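You operate a simulated robot arm through the tools that you are given. There is no shell and no other tool. Be economical: measure what you need, move in short steps, check, and stop when the job is done.

The job below is to be done with a simulated robot arm. You get a single attempt, and the scene is never put back.

## Task
Switch the meter switch on. Put the spanner on the top of the table with the round lid away on the top of the steel table. Put the filter carton on the top of the table with the round lid away on the third shelf from the top of the tall shelving. Put the steel cap on the top of the table with the round lid. Fetch the steel weight from the top of the table with the round lid and set it on the grate of the drip tray. Switch the balance switch on. Stack the carton labelled "bottle caps" from the bench edge beside the balance on top of the carton that says "chart paper". The order is free. Set down upright: filter carton, steel cap.

It is judged by the outcome, as a careful person would: the job done as asked, and still so three seconds after it is handed in. It fails if anything else is knocked over, pushed out of place, dropped, spilled or broken. Lids that push on must go on centred and level and be pressed home; caps that screw on are set level and turned clockwise until they are tight.

## Robot
A 6-joint arm with a four-finger gripper on a trunk, on a base that drives. Base frame: it is fixed to the floor where the robot stands at the start and does not move with it; the origin is under the middle of the robot, x ahead of it, y to its left, z up; the surface under the hand at the start is at about z = 0.9. Units: m, rad, N and s.
With the tool pointing down near the work surface it reaches from about 0.5 to 0.9 m from the robot's upright axis, wherever it stands. Its first joint turns from -2.897 to 2.897 rad. Places, roughly: balance switch [0.9, 3.7, 1]; carton [0.75, 3.25, 1]; filter carton [-1.5, 3.25, 0.75]; grate of the drip tray (22x26 cm) [-1.34, 4.54, 0.88]; meter switch [0.8, 0, 1]; spanner (19x9x3 cm) [-1.6, 3.5, 0.7]; steel cap (14x14x19 cm) [-1.4, 4.1, 0.9]; steel weight [-1.25, 4.25, 0.75]; third shelf of the tall shelving [-1.5, -1.8, 0.9]; top of the steel table [3.3, 0, 0.8]; top of the table with the round lid [-1.5, 3.6, 0.7]. Payload 3.43 kg.
The TCP is the grasp point between the finger pads, 0.03 m short of the fingertips. In the tool frame z runs along the fingers and y along their closing line. Largest opening 0.12 m; the body of the gripper starts 0.085 m behind the TCP.
Orientation is that of the tool frame in the base frame, as a unit quaternion [w, x, y, z]. With the fingers straight down and closing along the base's y, the tool's x points along the base's -x, its y along +y and its z along -z.

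## Interface
- The arm moves only by the tool move_arm. Its argument "targets" is one flat list of numbers, 7 for each row, row after row: the finger opening in cm, from 0 to 12, then the shift along the tool's x, y, z in units of 100 mm (1.0 is 100 mm), then the turn, a rotation vector about the tool's x, y, z in units of 45 degrees (1.0 is 45 degrees). In form: [claw, x, y, z, ax, ay, az, claw, x, y, z, ax, ay, az, ...]. A call has 1 to 10 rows; each row is the pose to reach, as a shift and turn from the pose commanded when the call began, along the tool's axes at that moment. A call with a number of a shift or a turn outside -1 to 1 is refused whole. Rows are played at 5 a second. More than 0.05 m and 0.15 rad between two rows, or a gripper value outside its range, and nothing of the call is played. Where a pose cannot be reached the arm comes as near as it can. A force on the tool above 40 N (or 10 N above the force at the start of the call, whichever is more), or a blocked arm, ends the call early, and 0.2 s more pass. The fingers move at their own pace and stop on an object; they squeeze with about 24 N. The grip force told is the motor's: it shows also when the fingers shut on nothing. Time passes only in rows, and 0.2 s behind the last, so rows that repeat a pose let the fingers close. The reply holds the time, the measured pose of the TCP, the force on the tool along the base axes, the opening and the grip force, in the units named above and with some noise, with the torque about the TCP (base axes, N m) and any sound that the robot's microphone picked up, and new pictures: "pictures" is both (left out), scene, wrist or none.
- Cameras (640 x 400 px; columns grow to the right, rows downward): "scene" is now at [0.0648, 0.1784, 1.6795]; the picture's right is [-0.25, -0.97, 0.00], its down [-0.56, 0.14, -0.82] and it looks along [0.79, -0.20, -0.58] (base axes); focal length 284 px, centre (320, 200). "wrist" rides on the gripper at [0.071, -0.017, -0.121] in the tool frame; the picture's right is [0.23, 0.97, 0.00], its down [-0.81, 0.19, -0.55] and it looks along [-0.54, 0.13, 0.83] (tool axes); focal length 275 px, centre (320, 200). There is no depth. A picture from a camera that has moved, and an enlarged one, comes with that camera's place and axes in the base frame and with its lens.
- move_column(by): slides the trunk up (or, below 0, down) by that many m; the arm and the scene camera ride with it, the base frame stays. It gives what a move gives, with no picture.
- roll_base(legs): drives the robot by 1 to 6 legs, each [ahead, left, turn to the left] in m, m and rad, along the robot's own axes; the way and the turn of a leg run together, so that a leg with both is an arc; at most 1.5 m and 3.142 rad a leg. The arm and the cameras ride along, it lands a little off, and it stops where it bumps. It gives what a move gives, and a new picture of the scene camera.
- head_to(pan, tilt): turns the head with the scene camera to pan (to the left, within 2.094 rad either way) and tilt (down, from -0.506 to 1.204), counted from straight ahead of the robot. It gives what a move gives, and a new picture of the scene camera.
- zoom(camera, box): a new picture of the part [left, top, right, bottom] of that camera's present view, enlarged. It takes no simulated time.
- sign_off(): hands the job in; it is judged then, once.

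Go step by step. Nothing tells you exact positions but the pictures and the camera data: compare them with the known pose of the tool, close in by small moves and look again before you grip or let go. The budget is 186 turns and 260 pictures, counting those below and the enlarged ones. Unless the task says otherwise, let go and move clear before handing in, and close with one line.

The tools are called after "Emit:" as a command line: name --argument value ..., lists and objects as JSON in quotes. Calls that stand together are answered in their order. move_arm: Moves the arm, as the interface text tells. Its arguments: {"type":"object","properties":{"targets":{"type":"array","items":{"type":"number"}},"pictures":{"type":"string","enum":["both","scene","wrist","none"]}},"required":["targets"]} The other tools are called the same way: move_column (by) slides the trunk up or down; roll_base (legs) drives the base; head_to (pan, tilt) turns the head that bears the scene camera; zoom (camera, box) takes an enlarged picture of a part of a camera's view; sign_off () hands the job in.

At the start:

```text
clock: 0.0
tool_pos: [0.5269, -0.1493, 1.2143]
tcp_rot: [0.0, 0.001, 1.0, 0.0]
contact_force: [0.2, 0.5, 0.0]
ft_torque: [0.0, -0.01, -0.01]
finger_gap: 0.1198
gripper_force: 0.1
trunk travel left (down, up): [-0.25, 0.29]
robot x, y, heading: [0.0015, -0.0059, -0.002]
head pan, tilt: [-0.251, 0.616]
```

scene: 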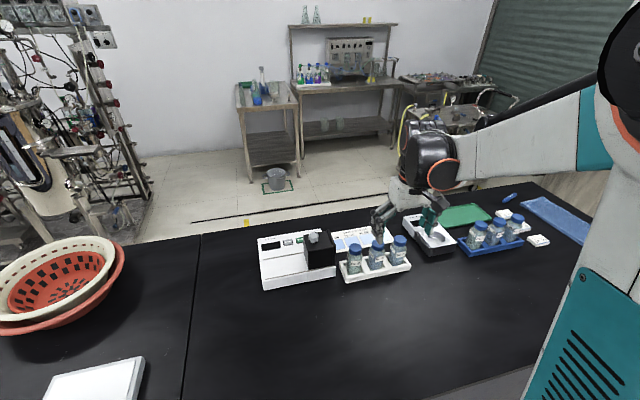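
wrist: 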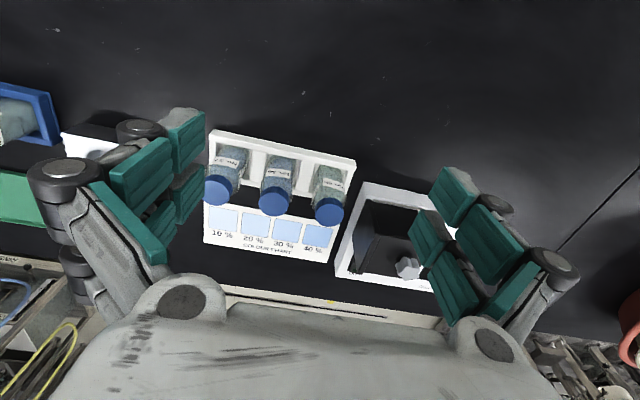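

I see a white meter box with a black block and knob in front of me, near the colour chart. I'll enlarge it to find the switch.

Emit:
zoom --camera "scene" --box '[240, 200, 440, 310]'

Emit:
zoom --camera "wrist" --box '[320, 160, 480, 300]'

```text
3.20 times, centred on (340, 255) of scene
camera zoom: at [0.0648, 0.1784, 1.6795], right [-0.25, -0.97, 0.0], down [-0.56, 0.14, -0.82], along [0.79, -0.2, -0.58], focal length 908 px, centre (256, 24)
```

zoom: 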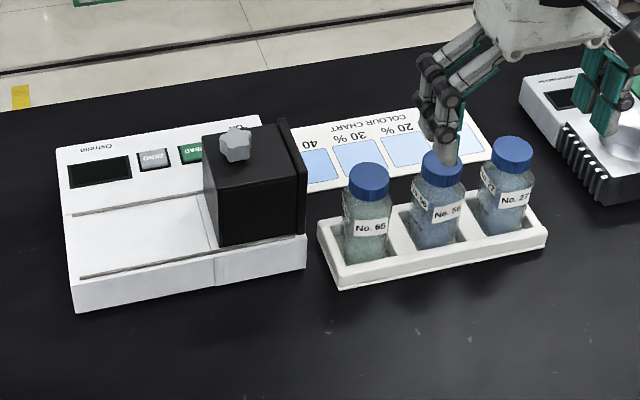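

```text
2.86 times, centred on (400, 230) of wrist
camera zoom: at [0.4548, -0.1659, 1.3339], right [-0.23, 0.97, 0.0], down [0.81, 0.19, 0.55], along [0.54, 0.13, -0.83], focal length 786 px, centre (91, 114)
```

zoom: 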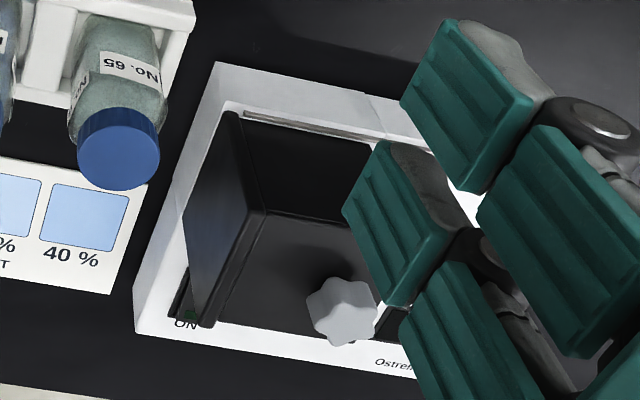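

The switch (marked ON) sits behind a sliding black hood with a knob at about (0.727, 0.032, 1.05). I'll move over toward the knob and look.

Emit:
move_arm --targets '[9, -0.33, 0.33, 0, 0, 0, 0, 7, -0.66, 0.66, 0, 0, 0, 0, 7, -1, 1, 0, 0, 0, 0]' --pictures "none"

Emit:
move_arm --targets '[7, -0.33, 0.27, 0, 0, 0, 0, 7, -0.66, 0.54, 0, 0, 0, 0, 7, -1, 0.81, 0, 0, 0, 0, 7, -1, 0.81, 0.4, 0, 0, 0]'

```text
clock: 0.8
tool_pos: [0.6281, -0.0487, 1.2135]
tcp_rot: [0.001, 0.0, 1.0, 0.0]
contact_force: [-0.6, -0.2, 0.2]
ft_torque: [-0.01, 0.03, 0.04]
finger_gap: 0.0698
gripper_force: 0.1
trunk travel left (down, up): [-0.25, 0.29]
robot x, y, heading: [-0.0014, -0.0001, 0.003]
head pan, tilt: [-0.251, 0.616]
```

```text
clock: 1.8
tool_pos: [0.7283, 0.0332, 1.1756]
tcp_rot: [-0.001, -0.001, 1.0, 0.001]
contact_force: [-0.3, 0.4, -0.8]
ft_torque: [-0.02, 0.04, -0.03]
finger_gap: 0.0696
gripper_force: 0.1
trunk travel left (down, up): [-0.25, 0.29]
robot x, y, heading: [0.0008, -0.0001, 0.002]
head pan, tilt: [-0.251, 0.616]
camera scene: at [0.0657, 0.1786, 1.6794], right [-0.25, -0.97, 0.0], down [-0.56, 0.14, -0.82], along [0.79, -0.2, -0.58], focal length 284 px, centre (320, 200)
camera wrist: at [0.6554, 0.0159, 1.2946], right [-0.23, 0.97, 0.0], down [0.81, 0.19, 0.55], along [0.54, 0.13, -0.83], focal length 275 px, centre (320, 200)
```

scene: 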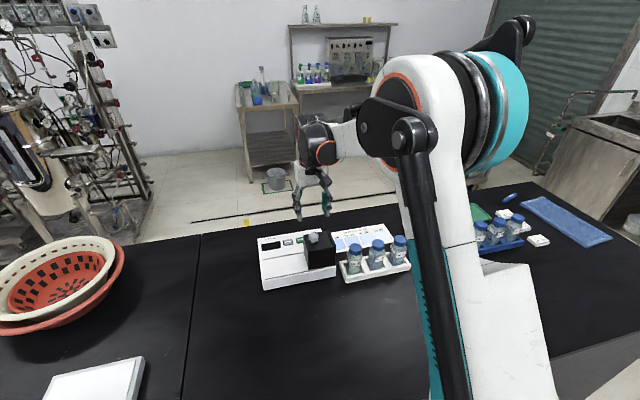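
wrist: 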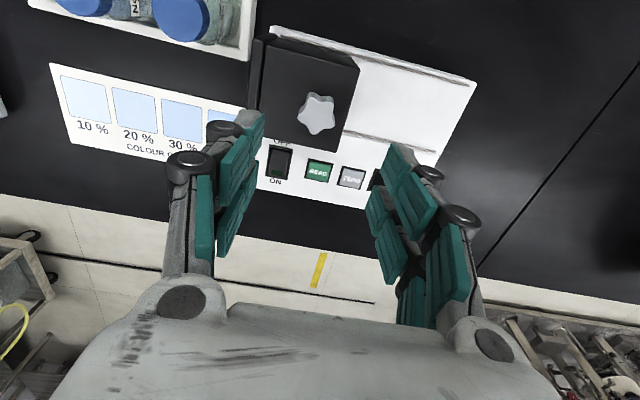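

The rocker switch is visible beyond the hood (OFF near, ON far), so the hood can stay. Zooming to locate it.

Emit:
zoom --camera "wrist" --box '[240, 90, 400, 190]'

```text
4.00 times, centred on (320, 140) of wrist
camera zoom: at [0.6554, 0.0159, 1.2946], right [-0.23, 0.97, 0.0], down [0.81, 0.19, 0.55], along [0.54, 0.13, -0.83], focal length 1101 px, centre (320, 440)
```

zoom: 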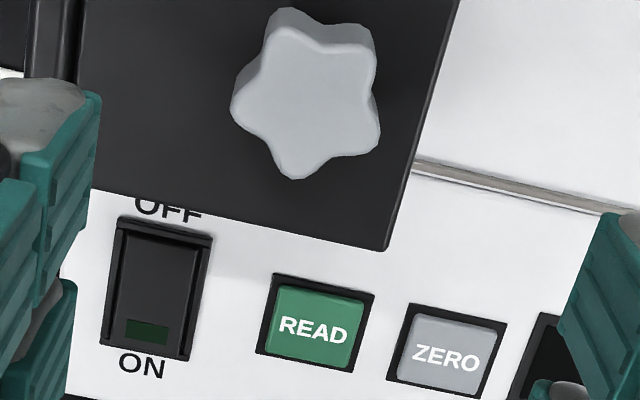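

ON end of the rocker is at about (0.852, 0.000, 0.95). Closing the fingers and moving above it.

Emit:
move_arm --targets '[3, -0.4, -0.11, 0, 0, 0, 0, 0, -0.8, -0.22, 0, 0, 0, 0, 0, -1, -0.33, 0, 0, 0, 0]' --pictures "none"

Emit:
move_arm --targets '[0, -0.24, 0, 0, 0, 0, 0, 0, -0.24, 0, 0.5, 0, 0, 0, 0, -0.24, 0, 1, 0, 0, 0, 0, -0.24, 0, 1, 0, 0, 0]'

```text
clock: 2.6
tool_pos: [0.8249, -0.0005, 1.1754]
tcp_rot: [0.0, 0.0, 1.0, -0.001]
contact_force: [0.1, -0.2, -0.6]
ft_torque: [0.02, -0.01, -0.01]
finger_gap: 0.0
gripper_force: 23.5
trunk travel left (down, up): [-0.25, 0.29]
robot x, y, heading: [0.0013, -0.0017, -0.001]
head pan, tilt: [-0.251, 0.616]
```

```text
clock: 3.6
tool_pos: [0.8507, 0.0003, 1.0743]
tcp_rot: [0.0, 0.0, 1.0, -0.001]
contact_force: [0.4, -0.1, 0.2]
ft_torque: [0.03, 0.0, -0.04]
finger_gap: 0.0
gripper_force: 24.0
trunk travel left (down, up): [-0.25, 0.29]
robot x, y, heading: [-0.0006, -0.0012, 0.003]
head pan, tilt: [-0.251, 0.616]
camera scene: at [0.0653, 0.1784, 1.6796], right [-0.25, -0.97, 0.0], down [-0.56, 0.14, -0.82], along [0.79, -0.2, -0.58], focal length 284 px, centre (320, 200)
camera wrist: at [0.7792, -0.017, 1.1937], right [-0.23, 0.97, 0.0], down [0.81, 0.19, 0.55], along [0.54, 0.13, -0.83], focal length 275 px, centre (320, 200)
```

scene: 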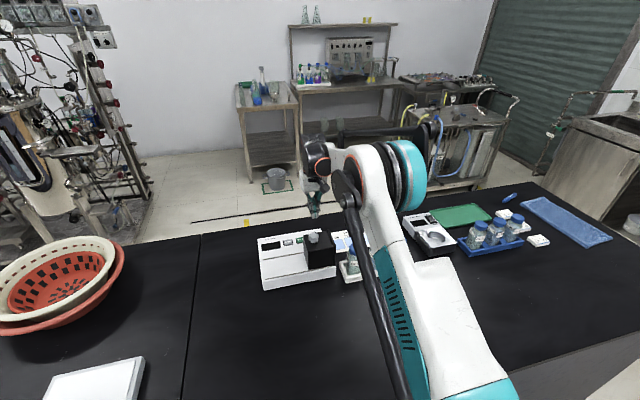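
wrist: 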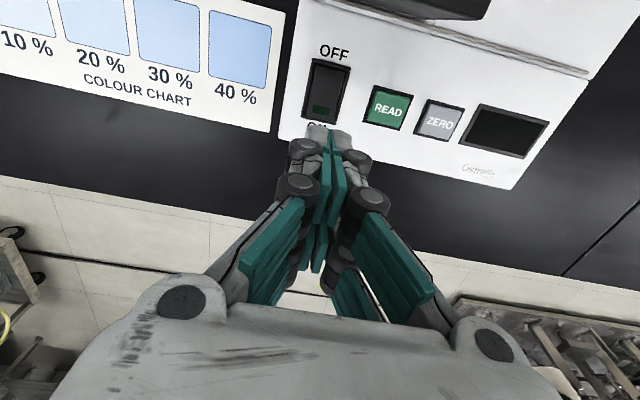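

Aligned over the ON end. Descending in short steps and watching force/sound.

Emit:
move_arm --targets '[0, 0.05, 0, 0.45, 0, 0, 0, 0, 0.05, 0, 0.8, 0, 0, 0, 0, 0.05, 0, 0.85, 0, 0, 0, 0, 0.05, 0, 0.9, 0, 0, 0, 0, 0.05, 0, 0.95, 0, 0, 0]' --pictures "wrist"

```text
clock: 4.8
tool_pos: [0.8459, -0.0008, 0.9868]
tcp_rot: [0.003, 0.0, 1.0, 0.0]
contact_force: [-3.0, 1.3, 15.2]
ft_torque: [0.0, 0.33, -0.02]
finger_gap: 0.006
gripper_force: 33.7
trunk travel left (down, up): [-0.25, 0.29]
robot x, y, heading: [0.0011, 0.0038, 0.006]
head pan, tilt: [-0.251, 0.616]
heard: click, click
stopped in row 5: the force on the tool passed its limit at 50 N (the readings are from after the stop); the commanded pose is now the measured one
camera wrist: at [0.7732, -0.0174, 1.1051], right [-0.23, 0.97, 0.0], down [0.81, 0.19, 0.56], along [0.54, 0.13, -0.83], focal length 275 px, centre (320, 200)
```

wrist: 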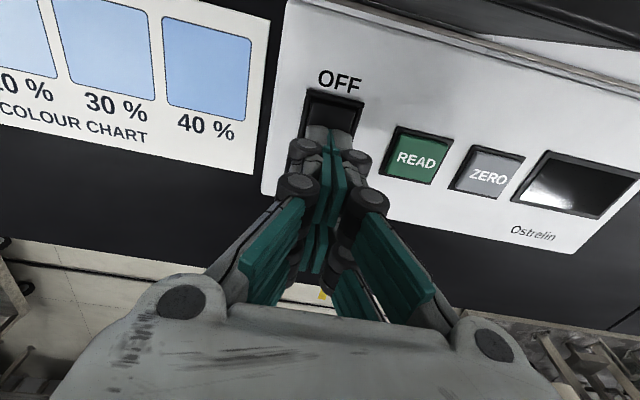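

Heard clicks; I'll back up and check the lamp.

Emit:
move_arm --targets '[0, 0, 0, -0.4, 0, 0, 0, 0, 0.4, 0, -0.7, 0, 0, 0, 0, 0.8, 0, -1, 0, 0, 0]' --pictures "wrist"

Emit:
zoom --camera "wrist" --box '[240, 60, 480, 210]'

```text
clock: 5.6
tool_pos: [0.7655, -0.0031, 1.085]
tcp_rot: [0.002, 0.0, 1.0, 0.0]
contact_force: [0.0, -0.1, 0.3]
ft_torque: [-0.04, -0.03, 0.03]
finger_gap: 0.0
gripper_force: 34.2
trunk travel left (down, up): [-0.25, 0.29]
robot x, y, heading: [0.0015, 0.0013, 0.001]
head pan, tilt: [-0.251, 0.616]
camera wrist: at [0.6927, -0.0191, 1.2046], right [-0.23, 0.97, 0.0], down [0.81, 0.19, 0.56], along [0.54, 0.13, -0.83], focal length 275 px, centre (320, 200)
```

wrist: 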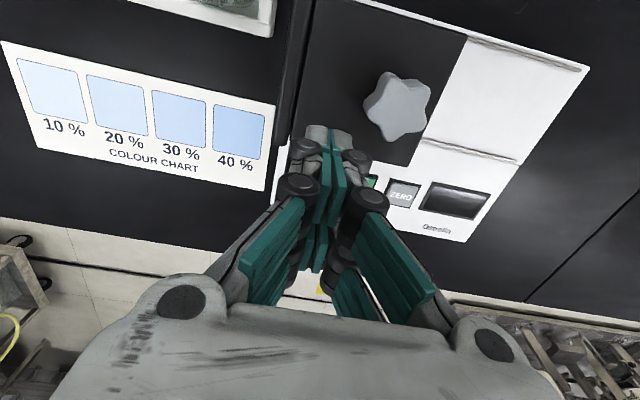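

```text
2.67 times, centred on (360, 135) of wrist
camera zoom: at [0.6927, -0.0191, 1.2046], right [-0.23, 0.97, 0.0], down [0.81, 0.19, 0.56], along [0.54, 0.13, -0.83], focal length 734 px, centre (213, 373)
```

zoom: 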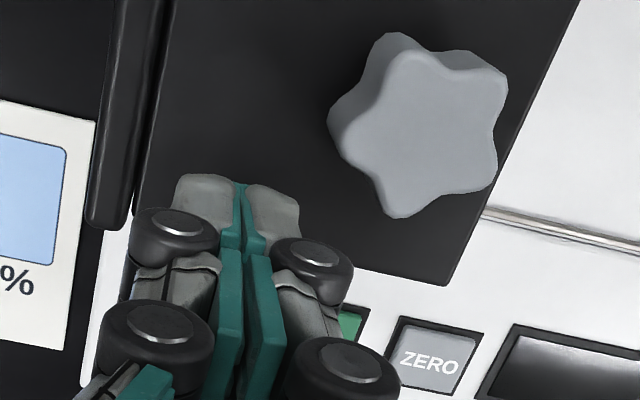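

Fingers hide the switch; raising and opening to view it.

Emit:
move_arm --targets '[6, 0, 0, -0.4, 0, 0, 0, 9, 0.1, 0, -0.8, 0, 0, 0, 9, 0.2, 0, -1, 0, 0, 0]' --pictures "none"

Emit:
zoom --camera "wrist" --box '[220, 70, 460, 220]'

```text
clock: 6.4
tool_pos: [0.7473, 0.0002, 1.1814]
tcp_rot: [0.002, -0.001, 1.0, 0.001]
contact_force: [0.2, 0.2, -0.5]
ft_torque: [-0.01, -0.03, -0.02]
finger_gap: 0.09
gripper_force: 0.0
trunk travel left (down, up): [-0.25, 0.29]
robot x, y, heading: [-0.0011, 0.0016, -0.003]
head pan, tilt: [-0.251, 0.616]
```

```text
2.67 times, centred on (340, 145) of wrist
camera zoom: at [0.6745, -0.0176, 1.301], right [-0.23, 0.97, 0.0], down [0.81, 0.19, 0.56], along [0.54, 0.13, -0.83], focal length 734 px, centre (267, 347)
```

zoom: 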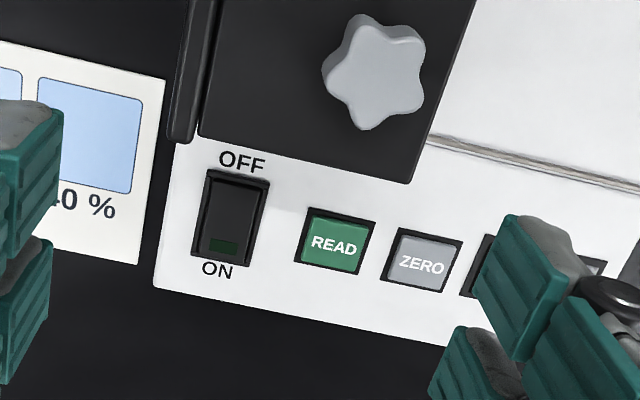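

Emit:
zoom --camera "wrist" --box '[280, 125, 330, 180]'

Emit:
zoom --camera "scene" --box '[250, 220, 350, 300]'

```text
7.27 times, centred on (305, 152) of wrist
camera zoom: at [0.6745, -0.0176, 1.301], right [-0.23, 0.97, 0.0], down [0.81, 0.19, 0.56], along [0.54, 0.13, -0.83], focal length 2002 px, centre (429, 546)
```

zoom: 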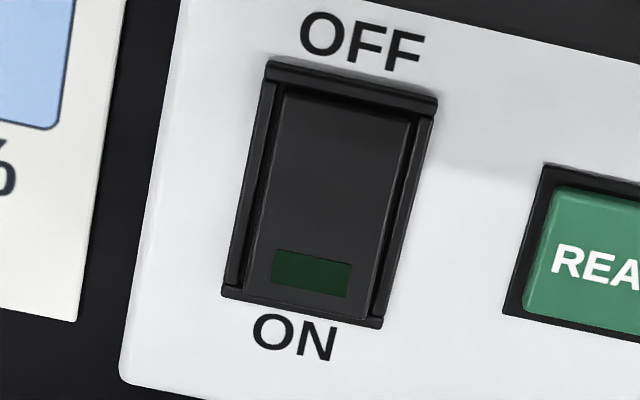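

```text
5.00 times, centred on (300, 260) of scene
camera zoom: at [0.065, 0.1784, 1.6795], right [-0.25, -0.97, 0.0], down [-0.56, 0.14, -0.82], along [0.79, -0.2, -0.58], focal length 1419 px, centre (420, -100)
```

zoom: 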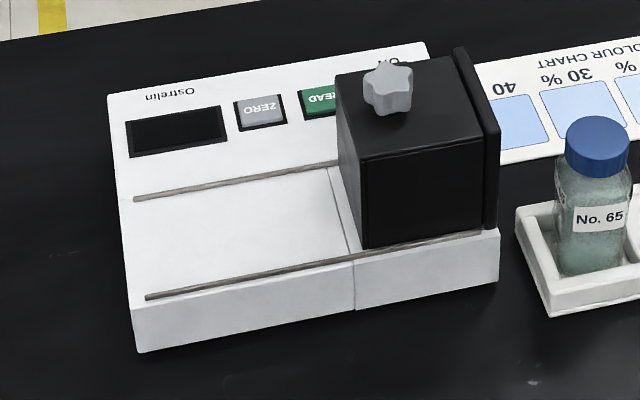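

The ON side still stands proud and the lamp is dark, so it isn't on yet (perhaps it clicked twice). I'll press again, more gently, in small steps.

Emit:
move_arm --targets '[4, -0.48, 0, 0, 0, 0, 0, 0, -0.96, 0, 0, 0, 0, 0, 0, -0.96, 0, 0.45, 0, 0, 0, 0, -0.96, 0, 0.9, 0, 0, 0]' --pictures "none"

Emit:
move_arm --targets '[0, 0, 0, 0.4, 0, 0, 0, 0, 0, 0, 0.8, 0, 0, 0, 0, 0, 0, 0.95, 0, 0, 0, 0, 0, 0, 0.98, 0, 0, 0]' --pictures "wrist"

```text
clock: 7.4
tool_pos: [0.8443, -0.0001, 1.0938]
tcp_rot: [0.002, 0.0, 1.0, 0.0]
contact_force: [0.8, 0.6, -0.3]
ft_torque: [0.01, 0.03, 0.01]
finger_gap: 0.0
gripper_force: 24.2
trunk travel left (down, up): [-0.25, 0.29]
robot x, y, heading: [0.0007, 0.0023, 0.003]
head pan, tilt: [-0.251, 0.616]
```

```text
clock: 8.4
tool_pos: [0.8434, -0.0005, 0.9953]
tcp_rot: [0.002, 0.0, 1.0, -0.001]
contact_force: [0.6, 0.4, -0.8]
ft_torque: [-0.02, -0.02, -0.02]
finger_gap: 0.0001
gripper_force: 23.7
trunk travel left (down, up): [-0.25, 0.29]
robot x, y, heading: [0.0005, -0.0012, -0.002]
head pan, tilt: [-0.251, 0.616]
camera wrist: at [0.771, -0.0179, 1.1145], right [-0.23, 0.97, 0.0], down [0.81, 0.19, 0.56], along [0.54, 0.13, -0.83], focal length 275 px, centre (320, 200)
```

wrist: 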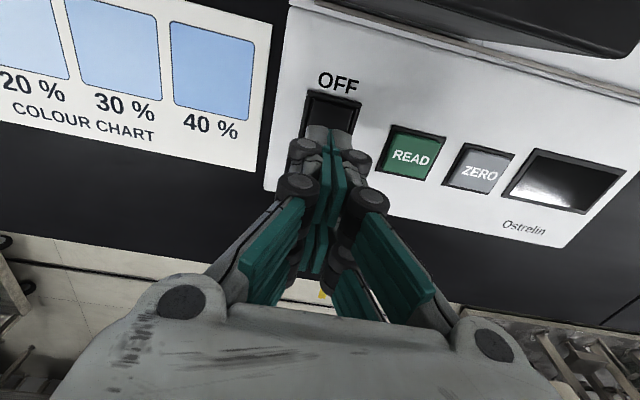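

Not yet in contact. Shift a few mm outward and go down in tiny steps.

Emit:
move_arm --targets '[0, -0.06, 0, 0.0, 0, 0, 0, 0, -0.06, 0, 0.04, 0, 0, 0, 0, -0.06, 0, 0.07, 0, 0, 0]' --pictures "none"

Emit:
move_arm --targets '[0, 0, 0, 0.03, 0, 0, 0]' --pictures "none"

```text
clock: 9.2
tool_pos: [0.8497, 0.0003, 0.9904]
tcp_rot: [0.002, 0.0, 1.0, 0.0]
contact_force: [0.7, 0.2, -0.3]
ft_torque: [-0.01, 0.01, 0.01]
finger_gap: 0.0002
gripper_force: 24.3
trunk travel left (down, up): [-0.25, 0.29]
robot x, y, heading: [-0.0006, -0.0002, -0.005]
head pan, tilt: [-0.251, 0.616]
```

```text
clock: 9.6
tool_pos: [0.8489, -0.0003, 0.9868]
tcp_rot: [0.0, 0.0, 1.0, 0.0]
contact_force: [-0.3, 0.1, 0.9]
ft_torque: [0.0, -0.04, 0.03]
finger_gap: 0.0
gripper_force: 33.2
trunk travel left (down, up): [-0.25, 0.29]
robot x, y, heading: [-0.0009, 0.0009, 0.001]
head pan, tilt: [-0.251, 0.616]
```

Emit:
move_arm --targets '[0, 0, 0, 0.02, 0, 0, 0]' --pictures "none"

Emit:
move_arm --targets '[0, 0, 0, 0.02, 0, 0, 0]' --pictures "none"

```text
clock: 10.0
tool_pos: [0.8492, -0.0014, 0.985]
tcp_rot: [0.002, 0.0, 1.0, 0.0]
contact_force: [10.4, -1.0, 20.5]
ft_torque: [0.0, 0.06, 0.0]
finger_gap: 0.0062
gripper_force: 34.1
trunk travel left (down, up): [-0.25, 0.29]
robot x, y, heading: [0.0004, -0.0022, 0.002]
head pan, tilt: [-0.251, 0.616]
```

```text
clock: 10.4
tool_pos: [0.8484, -0.0018, 0.986]
tcp_rot: [0.004, 0.0, 1.0, 0.0]
contact_force: [-1.7, 0.9, 15.1]
ft_torque: [0.01, 0.34, -0.01]
finger_gap: 0.0059
gripper_force: 33.7
trunk travel left (down, up): [-0.25, 0.29]
robot x, y, heading: [-0.0029, -0.0004, -0.002]
head pan, tilt: [-0.251, 0.616]
stopped in row 1: the force on the tool passed its limit at 45 N (the readings are from after the stop); the commanded pose is now the measured one
```

The finger face (19 mm) is catching the frame. I'll lift, tilt the tool about 20° so only one finger corner presses the ON end.

Emit:
move_arm --targets '[0, 0.04, 0.01, -0.3, 0, 0, 0, 0, 0.04, 0.01, -0.3, 0, 0.15, 0, 0, 0.04, 0.01, -0.3, 0, 0.3, 0, 0, 0.04, 0.01, -0.3, 0, 0.44, 0, 0, 0.04, 0.01, -0.15, 0, 0.44, 0]' --pictures "wrist"

```text
clock: 11.6
tool_pos: [0.8387, 0.0011, 1.0006]
tcp_rot: [-0.169, 0.0, 0.986, 0.0]
contact_force: [-0.2, 0.5, -0.2]
ft_torque: [0.01, 0.04, -0.04]
finger_gap: 0.0
gripper_force: 33.2
out of reach, approached as far as the arm can: row 4, 5
trunk travel left (down, up): [-0.25, 0.29]
robot x, y, heading: [0.0007, 0.0014, 0.005]
head pan, tilt: [-0.251, 0.616]
camera wrist: at [0.8122, -0.0165, 1.1372], right [-0.22, 0.97, 0.08], down [0.95, 0.19, 0.25], along [0.23, 0.13, -0.96], focal length 275 px, centre (320, 200)
```

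wrist: 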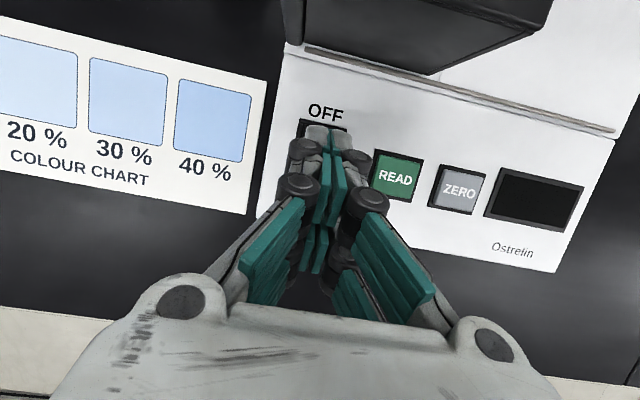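

Slightly out of reach at that tilt; I'll use about 13° and press in small steps.

Emit:
move_arm --targets '[0, -0.04, -0.01, 0, 0, -0.145, 0, 0, -0.04, -0.01, 0.07, 0, -0.145, 0, 0, -0.04, -0.01, 0.1, 0, -0.145, 0, 0, -0.04, -0.01, 0.13, 0, -0.145, 0]' --pictures "none"

Emit:
move_arm --targets '[0, 0, 0, 0.03, 0, 0, 0, 0, 0, 0, 0.05, 0, 0, 0]' --pictures "none"

```text
clock: 12.6
tool_pos: [0.8404, -0.0001, 0.9882]
tcp_rot: [-0.113, 0.0, 0.994, 0.0]
contact_force: [0.1, -0.1, 0.1]
ft_torque: [0.01, 0.04, 0.01]
finger_gap: 0.0
gripper_force: 33.4
trunk travel left (down, up): [-0.25, 0.29]
robot x, y, heading: [0.0042, -0.0006, -0.0]
head pan, tilt: [-0.251, 0.616]
heard: click
```

```text
clock: 13.1
tool_pos: [0.8387, 0.0001, 0.9881]
tcp_rot: [-0.11, 0.0, 0.994, -0.001]
contact_force: [0.8, -0.2, 13.9]
ft_torque: [0.0, -0.21, -0.02]
finger_gap: 0.006
gripper_force: 33.4
trunk travel left (down, up): [-0.25, 0.29]
robot x, y, heading: [-0.0008, -0.001, -0.005]
head pan, tilt: [-0.251, 0.616]
stopped in row 2: the force on the tool passed its limit at 46 N (the readings are from after the stop); the commanded pose is now the measured one
```

One click. Lifting straight up and checking.

Emit:
move_arm --targets '[0, 0, 0, -0.4, 0, 0, 0, 3, 0.1, 0, -0.8, 0, -0.13, 0, 6, 0.4, 0, -1, 0, -0.28, 0, 9, 0.8, 0, -1, 0, -0.28, 0]' --pictures "none"

Emit:
zoom --camera "wrist" --box '[240, 80, 400, 180]'

```text
clock: 14.1
tool_pos: [0.7849, -0.0024, 1.1005]
tcp_rot: [0.001, 0.0, 1.0, 0.0]
contact_force: [-0.1, 0.3, -0.1]
ft_torque: [0.02, -0.03, -0.02]
finger_gap: 0.09
gripper_force: 0.2
trunk travel left (down, up): [-0.25, 0.29]
robot x, y, heading: [0.0016, -0.0011, -0.002]
head pan, tilt: [-0.251, 0.616]
```

```text
4.00 times, centred on (320, 130) of wrist
camera zoom: at [0.713, -0.0193, 1.2202], right [-0.23, 0.97, 0.0], down [0.81, 0.19, 0.55], along [0.54, 0.13, -0.83], focal length 1101 px, centre (320, 480)
```

zoom: 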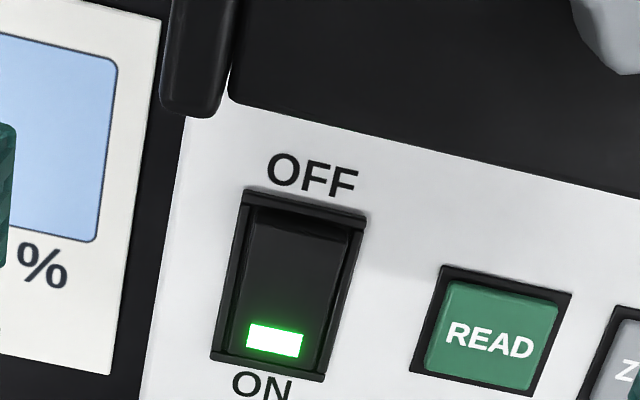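

The meter is on (lamp lit). Now retract the arm and look left along the bench.

Emit:
move_arm --targets '[9, 0, 0, -0.5, 0, 0, 0, 9, 0.2, 0, -0.9, 0, 0, 0, 9, 0.6, 0, -1, 0, 0, 0, 9, 1, 0, -1, 0, 0, 0]' --pictures "none"

Emit:
move_arm --targets '[9, 0.4, 0, 0, 0, 0, 0, 9, 0.8, 0, 0, 0, 0, 0, 9, 1, 0, 0, 0, 0, 0]' --pictures "none"

Emit:
head_to --pan 1.2 --tilt 0.5

Emit:
head_to --pan 2.09 --tilt 0.5

```text
clock: 15.1
tool_pos: [0.6824, 0.0018, 1.2025]
tcp_rot: [-0.001, 0.0, 1.0, 0.0]
contact_force: [-0.9, -0.1, 0.5]
ft_torque: [0.01, -0.03, -0.02]
finger_gap: 0.0902
gripper_force: 0.1
trunk travel left (down, up): [-0.25, 0.29]
robot x, y, heading: [-0.001, -0.0001, 0.002]
head pan, tilt: [-0.251, 0.616]
```

```text
clock: 15.9
tool_pos: [0.5832, -0.0011, 1.2007]
tcp_rot: [-0.001, 0.0, 1.0, -0.001]
contact_force: [0.5, 0.5, 0.0]
ft_torque: [0.0, 0.0, -0.01]
finger_gap: 0.09
gripper_force: 0.1
trunk travel left (down, up): [-0.25, 0.29]
robot x, y, heading: [-0.0019, 0.0016, -0.001]
head pan, tilt: [-0.251, 0.616]
```

```text
clock: 17.5
tool_pos: [0.5832, -0.0003, 1.2]
tcp_rot: [-0.001, 0.0, 1.0, 0.0]
contact_force: [-0.7, -0.9, -0.1]
ft_torque: [0.0, -0.02, -0.03]
finger_gap: 0.0901
gripper_force: 0.0
trunk travel left (down, up): [-0.25, 0.29]
robot x, y, heading: [0.0029, 0.005, 0.002]
head pan, tilt: [1.201, 0.499]
camera scene: at [0.0131, 0.2851, 1.69], right [0.93, -0.36, 0.0], down [-0.17, -0.45, -0.88], along [0.32, 0.82, -0.48], focal length 284 px, centre (320, 200)
```

scene: 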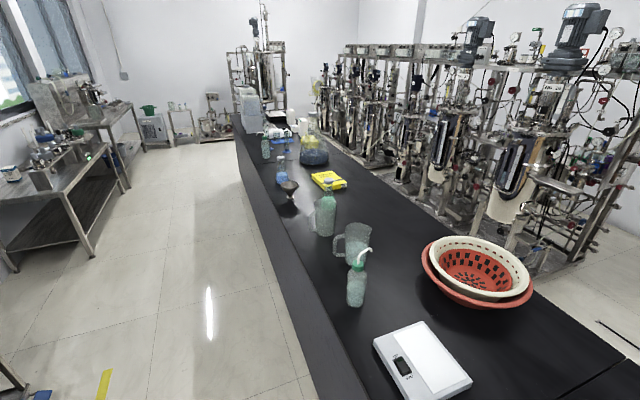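

```text
clock: 18.7
tool_pos: [0.585, -0.0002, 1.2007]
tcp_rot: [-0.001, 0.0, 1.0, 0.0]
contact_force: [0.2, -1.1, 0.5]
ft_torque: [0.01, 0.02, 0.03]
finger_gap: 0.0902
gripper_force: 0.0
trunk travel left (down, up): [-0.25, 0.29]
robot x, y, heading: [-0.0019, -0.003, -0.003]
head pan, tilt: [2.089, 0.499]
camera scene: at [-0.0648, 0.2793, 1.69], right [0.87, 0.49, 0.0], down [0.24, -0.42, -0.88], along [-0.43, 0.76, -0.48], focal length 284 px, centre (320, 200)
```

scene: 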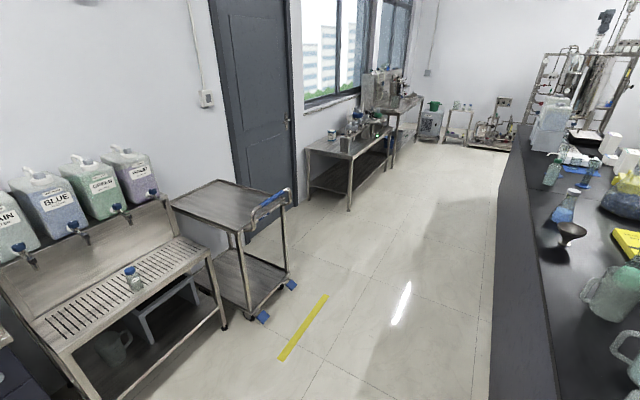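

The lab is mapped roughly: aisle free between bench and the side tables. I'll back off and drive left to the balance.

Emit:
roll_base --legs '[[-0.35, 0, 0], [0, 1.5, 0], [0, 1.5, 0], [0, 0.3, 0]]'

Emit:
head_to --pan 0.2 --tilt 0.55

```text
clock: 36.7
tool_pos: [0.2512, 3.3131, 1.2007]
tcp_rot: [-0.001, 0.006, 1.0, 0.0]
contact_force: [-0.6, 1.2, -0.6]
ft_torque: [-0.02, 0.0, 0.02]
finger_gap: 0.09
gripper_force: 0.0
trunk travel left (down, up): [-0.25, 0.29]
robot x, y, heading: [-0.3289, 3.3185, -0.008]
head pan, tilt: [2.089, 0.499]
camera scene: at [-0.3943, 3.6008, 1.6898], right [0.87, 0.48, 0.0], down [0.23, -0.42, -0.88], along [-0.43, 0.77, -0.48], focal length 284 px, centre (320, 200)
```

scene: 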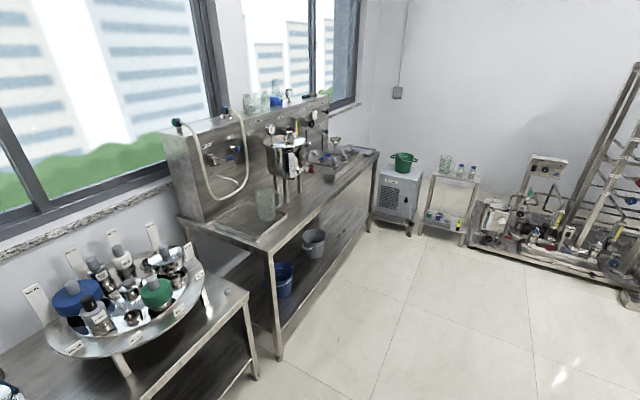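

```text
clock: 38.6
tool_pos: [0.2504, 3.3122, 1.2012]
tcp_rot: [0.0, 0.006, 1.0, 0.0]
contact_force: [-0.7, -0.2, 1.0]
ft_torque: [0.03, -0.03, 0.0]
finger_gap: 0.0899
gripper_force: 0.0
trunk travel left (down, up): [-0.25, 0.29]
robot x, y, heading: [-0.3312, 3.3198, -0.014]
head pan, tilt: [0.201, 0.55]
camera scene: at [-0.262, 3.5372, 1.6854], right [0.19, -0.98, 0.0], down [-0.51, -0.1, -0.85], along [0.84, 0.16, -0.52], focal length 284 px, centre (320, 200)
```

scene: 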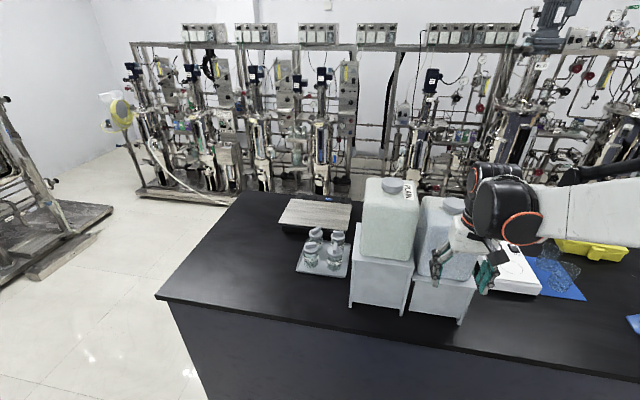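

I see big jerrycans on stands and the balance to the right. Zooming.

Emit:
zoom --camera "scene" --box '[340, 160, 640, 340]'

Emit:
head_to --pan -0.5 --tilt 0.65

```text
2.13 times, centred on (490, 250) of scene
camera zoom: at [-0.262, 3.5372, 1.6854], right [0.19, -0.98, 0.0], down [-0.51, -0.1, -0.85], along [0.84, 0.16, -0.52], focal length 606 px, centre (-43, 93)
```

zoom: 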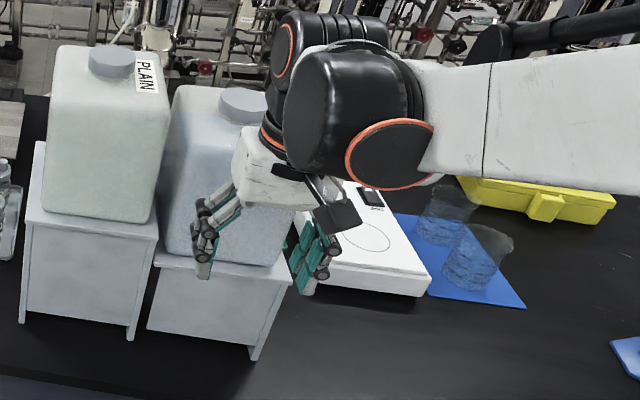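

```text
clock: 39.6
tool_pos: [0.2506, 3.3116, 1.2006]
tcp_rot: [-0.001, 0.005, 1.0, -0.001]
contact_force: [0.0, 0.2, -0.1]
ft_torque: [-0.03, 0.0, -0.03]
finger_gap: 0.0902
gripper_force: 0.1
trunk travel left (down, up): [-0.25, 0.29]
robot x, y, heading: [-0.3317, 3.3197, -0.013]
head pan, tilt: [-0.499, 0.649]
camera scene: at [-0.2745, 3.4779, 1.6766], right [-0.49, -0.87, 0.0], down [-0.53, 0.3, -0.8], along [0.69, -0.39, -0.6], focal length 284 px, centre (320, 200)
```

scene: 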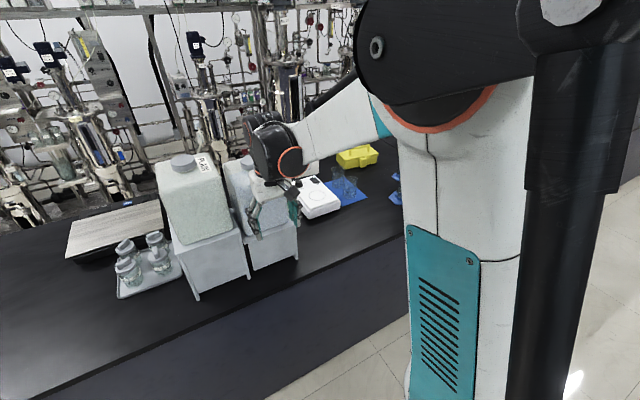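

Emit:
zoom --camera "scene" --box '[50, 140, 410, 320]'

Emit:
roll_base --legs '[[0, -0.7, 0]]'

Emit:
head_to --pan 0.5 --tilt 0.6

```text
1.78 times, centred on (230, 230) of scene
camera zoom: at [-0.2745, 3.4779, 1.6766], right [-0.49, -0.87, 0.0], down [-0.53, 0.3, -0.8], along [0.69, -0.39, -0.6], focal length 505 px, centre (480, 147)
```

zoom: 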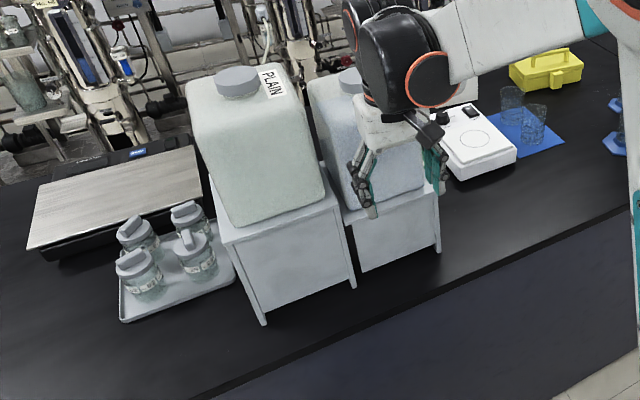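

```text
clock: 43.5
tool_pos: [0.2427, 2.6166, 1.201]
tcp_rot: [-0.001, 0.005, 1.0, -0.001]
contact_force: [0.7, -0.4, 0.0]
ft_torque: [0.03, 0.01, 0.0]
finger_gap: 0.0897
gripper_force: 0.1
trunk travel left (down, up): [-0.25, 0.29]
robot x, y, heading: [-0.3381, 2.6212, -0.011]
head pan, tilt: [-0.499, 0.649]
camera scene: at [-0.2827, 2.7811, 1.6767], right [-0.49, -0.87, 0.0], down [-0.53, 0.3, -0.8], along [0.7, -0.39, -0.6], focal length 284 px, centre (320, 200)
```

scene: 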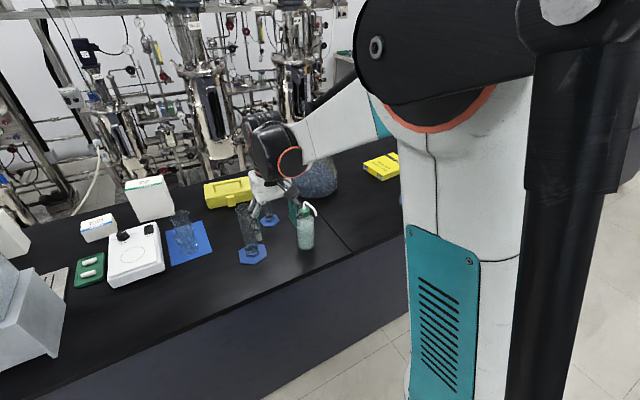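

```text
clock: 44.7
tool_pos: [0.2423, 2.6152, 1.2001]
tcp_rot: [-0.001, 0.007, 1.0, 0.0]
contact_force: [0.3, 0.1, 0.5]
ft_torque: [0.0, 0.0, 0.01]
finger_gap: 0.0899
gripper_force: 0.0
trunk travel left (down, up): [-0.25, 0.29]
robot x, y, heading: [-0.3381, 2.6244, -0.009]
head pan, tilt: [0.499, 0.6]
camera scene: at [-0.2804, 2.8653, 1.6809], right [0.47, -0.88, 0.0], down [-0.5, -0.27, -0.82], along [0.73, 0.39, -0.57], focal length 284 px, centre (320, 200)
```

scene: 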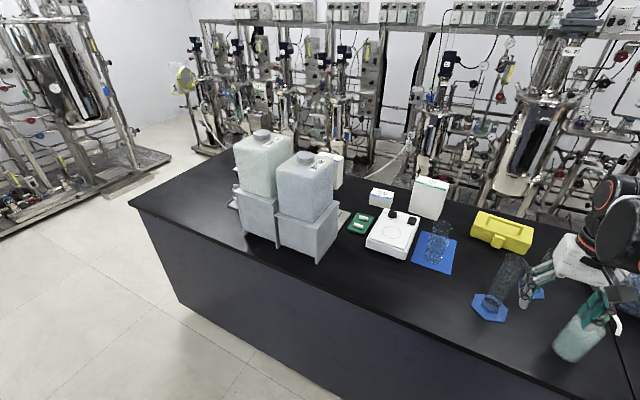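

Cartons are visible next to the white plate and also behind. Zooming for labels.

Emit:
zoom --camera "scene" --box '[330, 165, 470, 265]'

Emit:
zoom --camera "scene" --box '[220, 120, 360, 280]'

```text
4.00 times, centred on (400, 215) of scene
camera zoom: at [-0.2804, 2.8653, 1.6809], right [0.47, -0.88, 0.0], down [-0.5, -0.27, -0.82], along [0.73, 0.39, -0.57], focal length 1135 px, centre (0, 140)
```

zoom: 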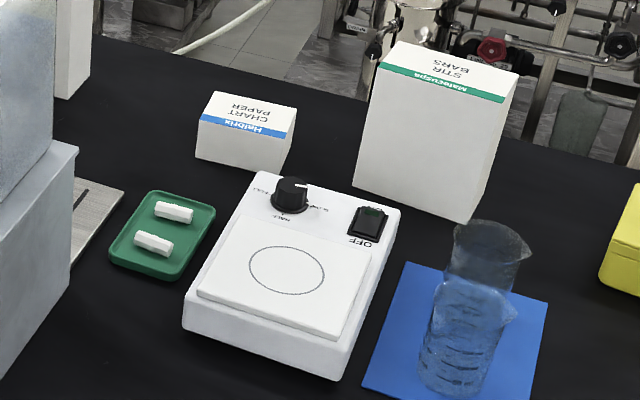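

```text
2.50 times, centred on (290, 200) of scene
camera zoom: at [-0.2804, 2.8653, 1.6809], right [0.47, -0.88, 0.0], down [-0.5, -0.27, -0.82], along [0.73, 0.39, -0.57], focal length 710 px, centre (395, 200)
```

zoom: 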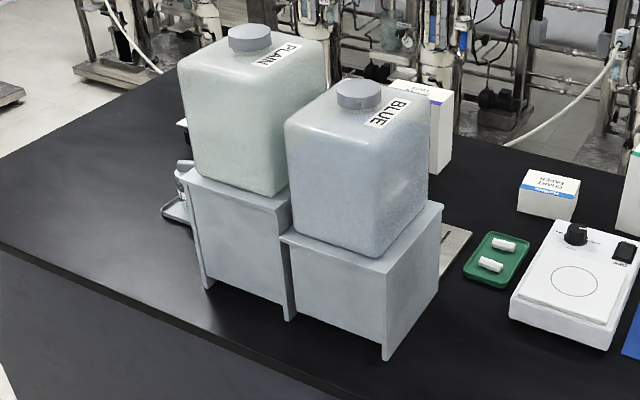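

The purple-striped carton behind the jerrycans may be "bottle caps"; the white plate is a stirrer and the big plate scale at the far left is likely the balance. I'll go look from the left side.

Emit:
roll_base --legs '[[0, 1.3, 0]]'

Emit:
head_to --pan 0.0 --tilt 0.55

Emit:
zoom --camera "scene" --box '[240, 120, 480, 300]'

```text
clock: 51.2
tool_pos: [0.2666, 3.8952, 1.2011]
tcp_rot: [-0.001, 0.014, 1.0, 0.0]
contact_force: [0.7, -0.3, 0.6]
ft_torque: [-0.01, -0.01, -0.02]
finger_gap: 0.09
gripper_force: 0.0
trunk travel left (down, up): [-0.25, 0.29]
robot x, y, heading: [-0.3156, 3.9152, -0.027]
head pan, tilt: [0.499, 0.6]
camera scene: at [-0.2515, 4.1526, 1.6809], right [0.45, -0.89, 0.0], down [-0.5, -0.26, -0.82], along [0.74, 0.37, -0.57], focal length 284 px, centre (320, 200)
```

scene: 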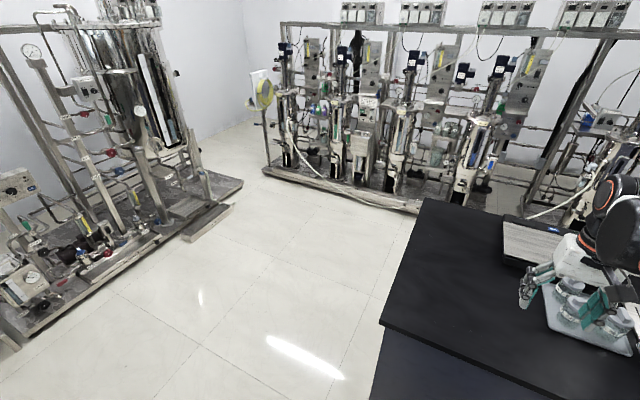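

```text
clock: 52.1
tool_pos: [0.2674, 3.8947, 1.2012]
tcp_rot: [0.0, 0.014, 1.0, 0.001]
contact_force: [-0.9, -0.3, -0.4]
ft_torque: [-0.01, -0.03, 0.01]
finger_gap: 0.09
gripper_force: 0.1
trunk travel left (down, up): [-0.25, 0.29]
robot x, y, heading: [-0.3122, 3.9107, -0.029]
head pan, tilt: [0.0, 0.55]
camera scene: at [-0.2405, 4.1098, 1.6854], right [-0.03, -1.0, 0.0], down [-0.52, 0.01, -0.85], along [0.85, -0.02, -0.52], focal length 284 px, centre (320, 200)
```

scene: 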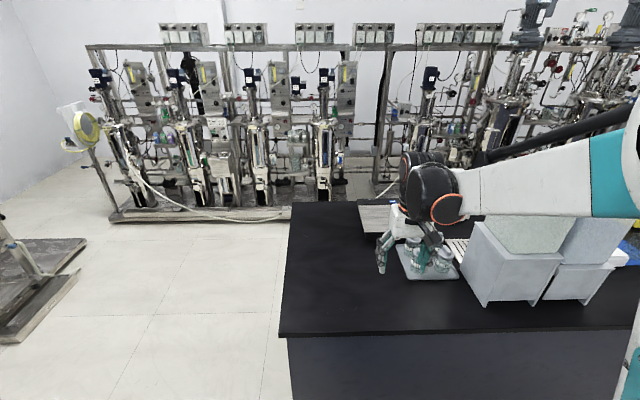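

```text
2.22 times, centred on (360, 210) of scene
camera zoom: at [-0.2405, 4.1098, 1.6854], right [-0.03, -1.0, 0.0], down [-0.52, 0.01, -0.85], along [0.85, -0.02, -0.52], focal length 631 px, centre (231, 178)
```

zoom: 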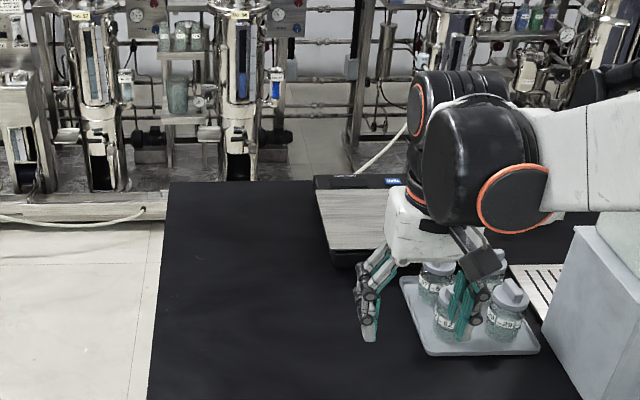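

The bench ends at about y=4.2. I'll drive round its left end and face −y, to see the balance and the carton without the arm in the way.

Emit:
roll_base --legs '[[0, 0.9, 0], [1.05, 0, 0], [0, 0, -1.545]]'

Emit:
head_to --pan 0.2 --tilt 0.7

```text
clock: 65.7
tool_pos: [0.7619, 4.1711, 1.2003]
tcp_rot: [0.0, 0.717, 0.697, 0.001]
contact_force: [-0.6, 0.2, -0.2]
ft_torque: [0.01, -0.01, -0.01]
finger_gap: 0.0901
gripper_force: 0.0
trunk travel left (down, up): [-0.25, 0.29]
robot x, y, heading: [0.7799, 4.7549, -1.598]
head pan, tilt: [0.0, 0.55]
camera scene: at [0.9763, 4.6779, 1.6854], right [-1.0, 0.03, 0.0], down [0.01, 0.52, -0.85], along [-0.02, -0.85, -0.52], focal length 284 px, centre (320, 200)
```

scene: 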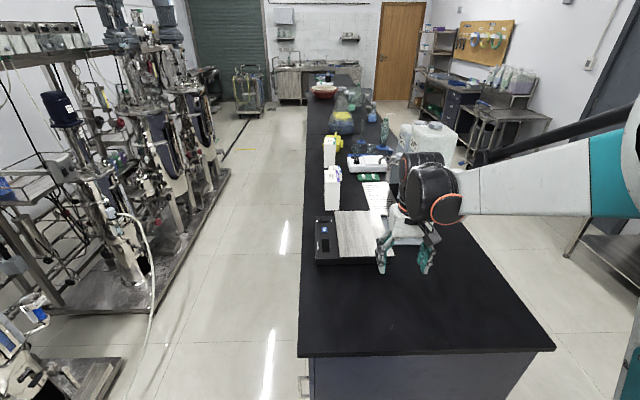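

```text
clock: 66.4
tool_pos: [0.7614, 4.1707, 1.2003]
tcp_rot: [-0.001, 0.717, 0.697, 0.001]
contact_force: [0.2, 0.3, 0.3]
ft_torque: [-0.01, 0.0, -0.01]
finger_gap: 0.0899
gripper_force: 0.1
trunk travel left (down, up): [-0.25, 0.29]
robot x, y, heading: [0.7775, 4.7536, -1.599]
head pan, tilt: [0.201, 0.7]
camera scene: at [0.9934, 4.684, 1.6723], right [-0.99, -0.17, 0.0], down [-0.11, 0.63, -0.77], along [0.13, -0.75, -0.64], focal length 284 px, centre (320, 200)
```

scene: 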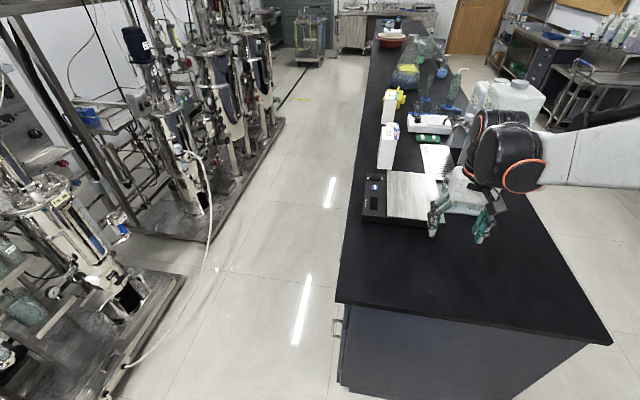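

Emit:
zoom --camera "scene" --box '[340, 70, 500, 240]'

Emit:
zoom --camera "scene" --box '[350, 160, 450, 230]'

```text
2.35 times, centred on (420, 155) of scene
camera zoom: at [0.9934, 4.684, 1.6723], right [-0.99, -0.17, 0.0], down [-0.11, 0.63, -0.77], along [0.13, -0.75, -0.64], focal length 668 px, centre (85, 306)
```

zoom: 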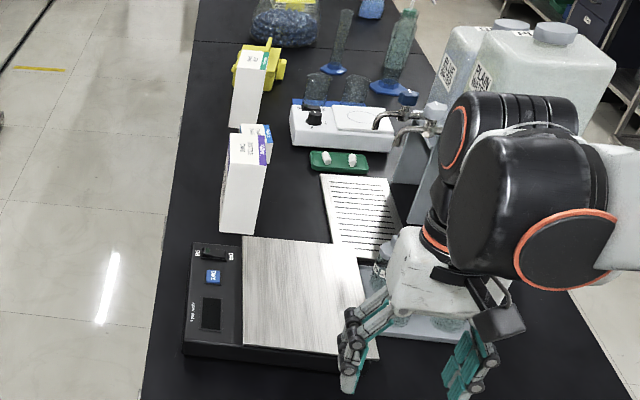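

```text
5.71 times, centred on (400, 195) of scene
camera zoom: at [0.9934, 4.684, 1.6723], right [-0.99, -0.17, 0.0], down [-0.11, 0.63, -0.77], along [0.13, -0.75, -0.64], focal length 1622 px, centre (-137, 229)
```

zoom: 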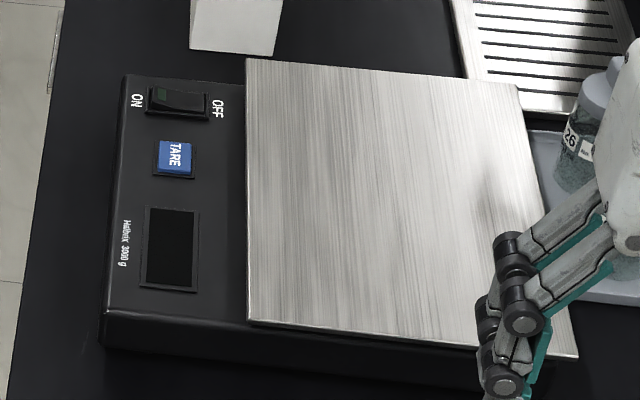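

The balance (Halbrix 3000 g) switch ON end is at ~(0.944, 3.66), and the "bottle caps" carton seems to be at ~(0.88, 3.42) on the back edge. The rear aisle gives clear access, so I'll drive around there facing −x.

Emit:
roll_base --legs '[[0, 0.68, 0], [0, 0, -1.543]]'

Emit:
head_to --pan 0.9 --tilt 0.8

```text
clock: 73.9
tool_pos: [0.8809, 4.7314, 1.2001]
tcp_rot: [0.0, 1.0, 0.001, 0.0]
contact_force: [-0.1, -0.2, 0.0]
ft_torque: [-0.04, 0.0, -0.05]
finger_gap: 0.0899
gripper_force: 0.0
trunk travel left (down, up): [-0.25, 0.29]
robot x, y, heading: [1.461, 4.7284, -3.137]
head pan, tilt: [0.201, 0.7]
camera scene: at [1.401, 4.5146, 1.6723], right [-0.2, 0.98, 0.0], down [0.63, 0.13, -0.76], along [-0.75, -0.15, -0.64], focal length 284 px, centre (320, 200)
```

scene: 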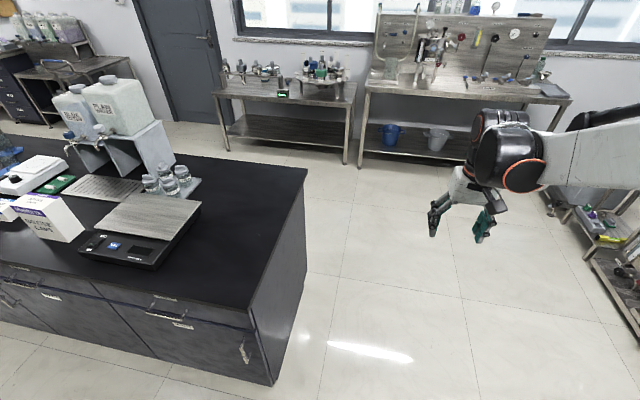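

```text
clock: 75.0
tool_pos: [0.8817, 4.7306, 1.2005]
tcp_rot: [0.001, 1.0, 0.002, 0.001]
contact_force: [-0.5, -0.6, 0.4]
ft_torque: [-0.02, -0.01, -0.02]
finger_gap: 0.0901
gripper_force: 0.0
trunk travel left (down, up): [-0.25, 0.29]
robot x, y, heading: [1.4627, 4.7349, -3.138]
head pan, tilt: [0.901, 0.799]
camera scene: at [1.4342, 4.4684, 1.664], right [-0.79, 0.62, 0.0], down [0.44, 0.56, -0.7], along [-0.43, -0.55, -0.72], focal length 284 px, centre (320, 200)
```

scene: 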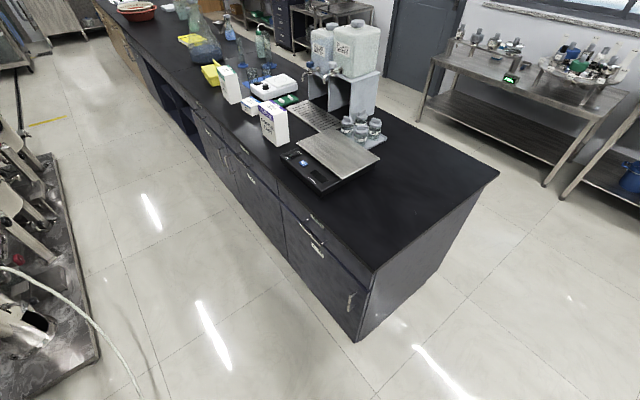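

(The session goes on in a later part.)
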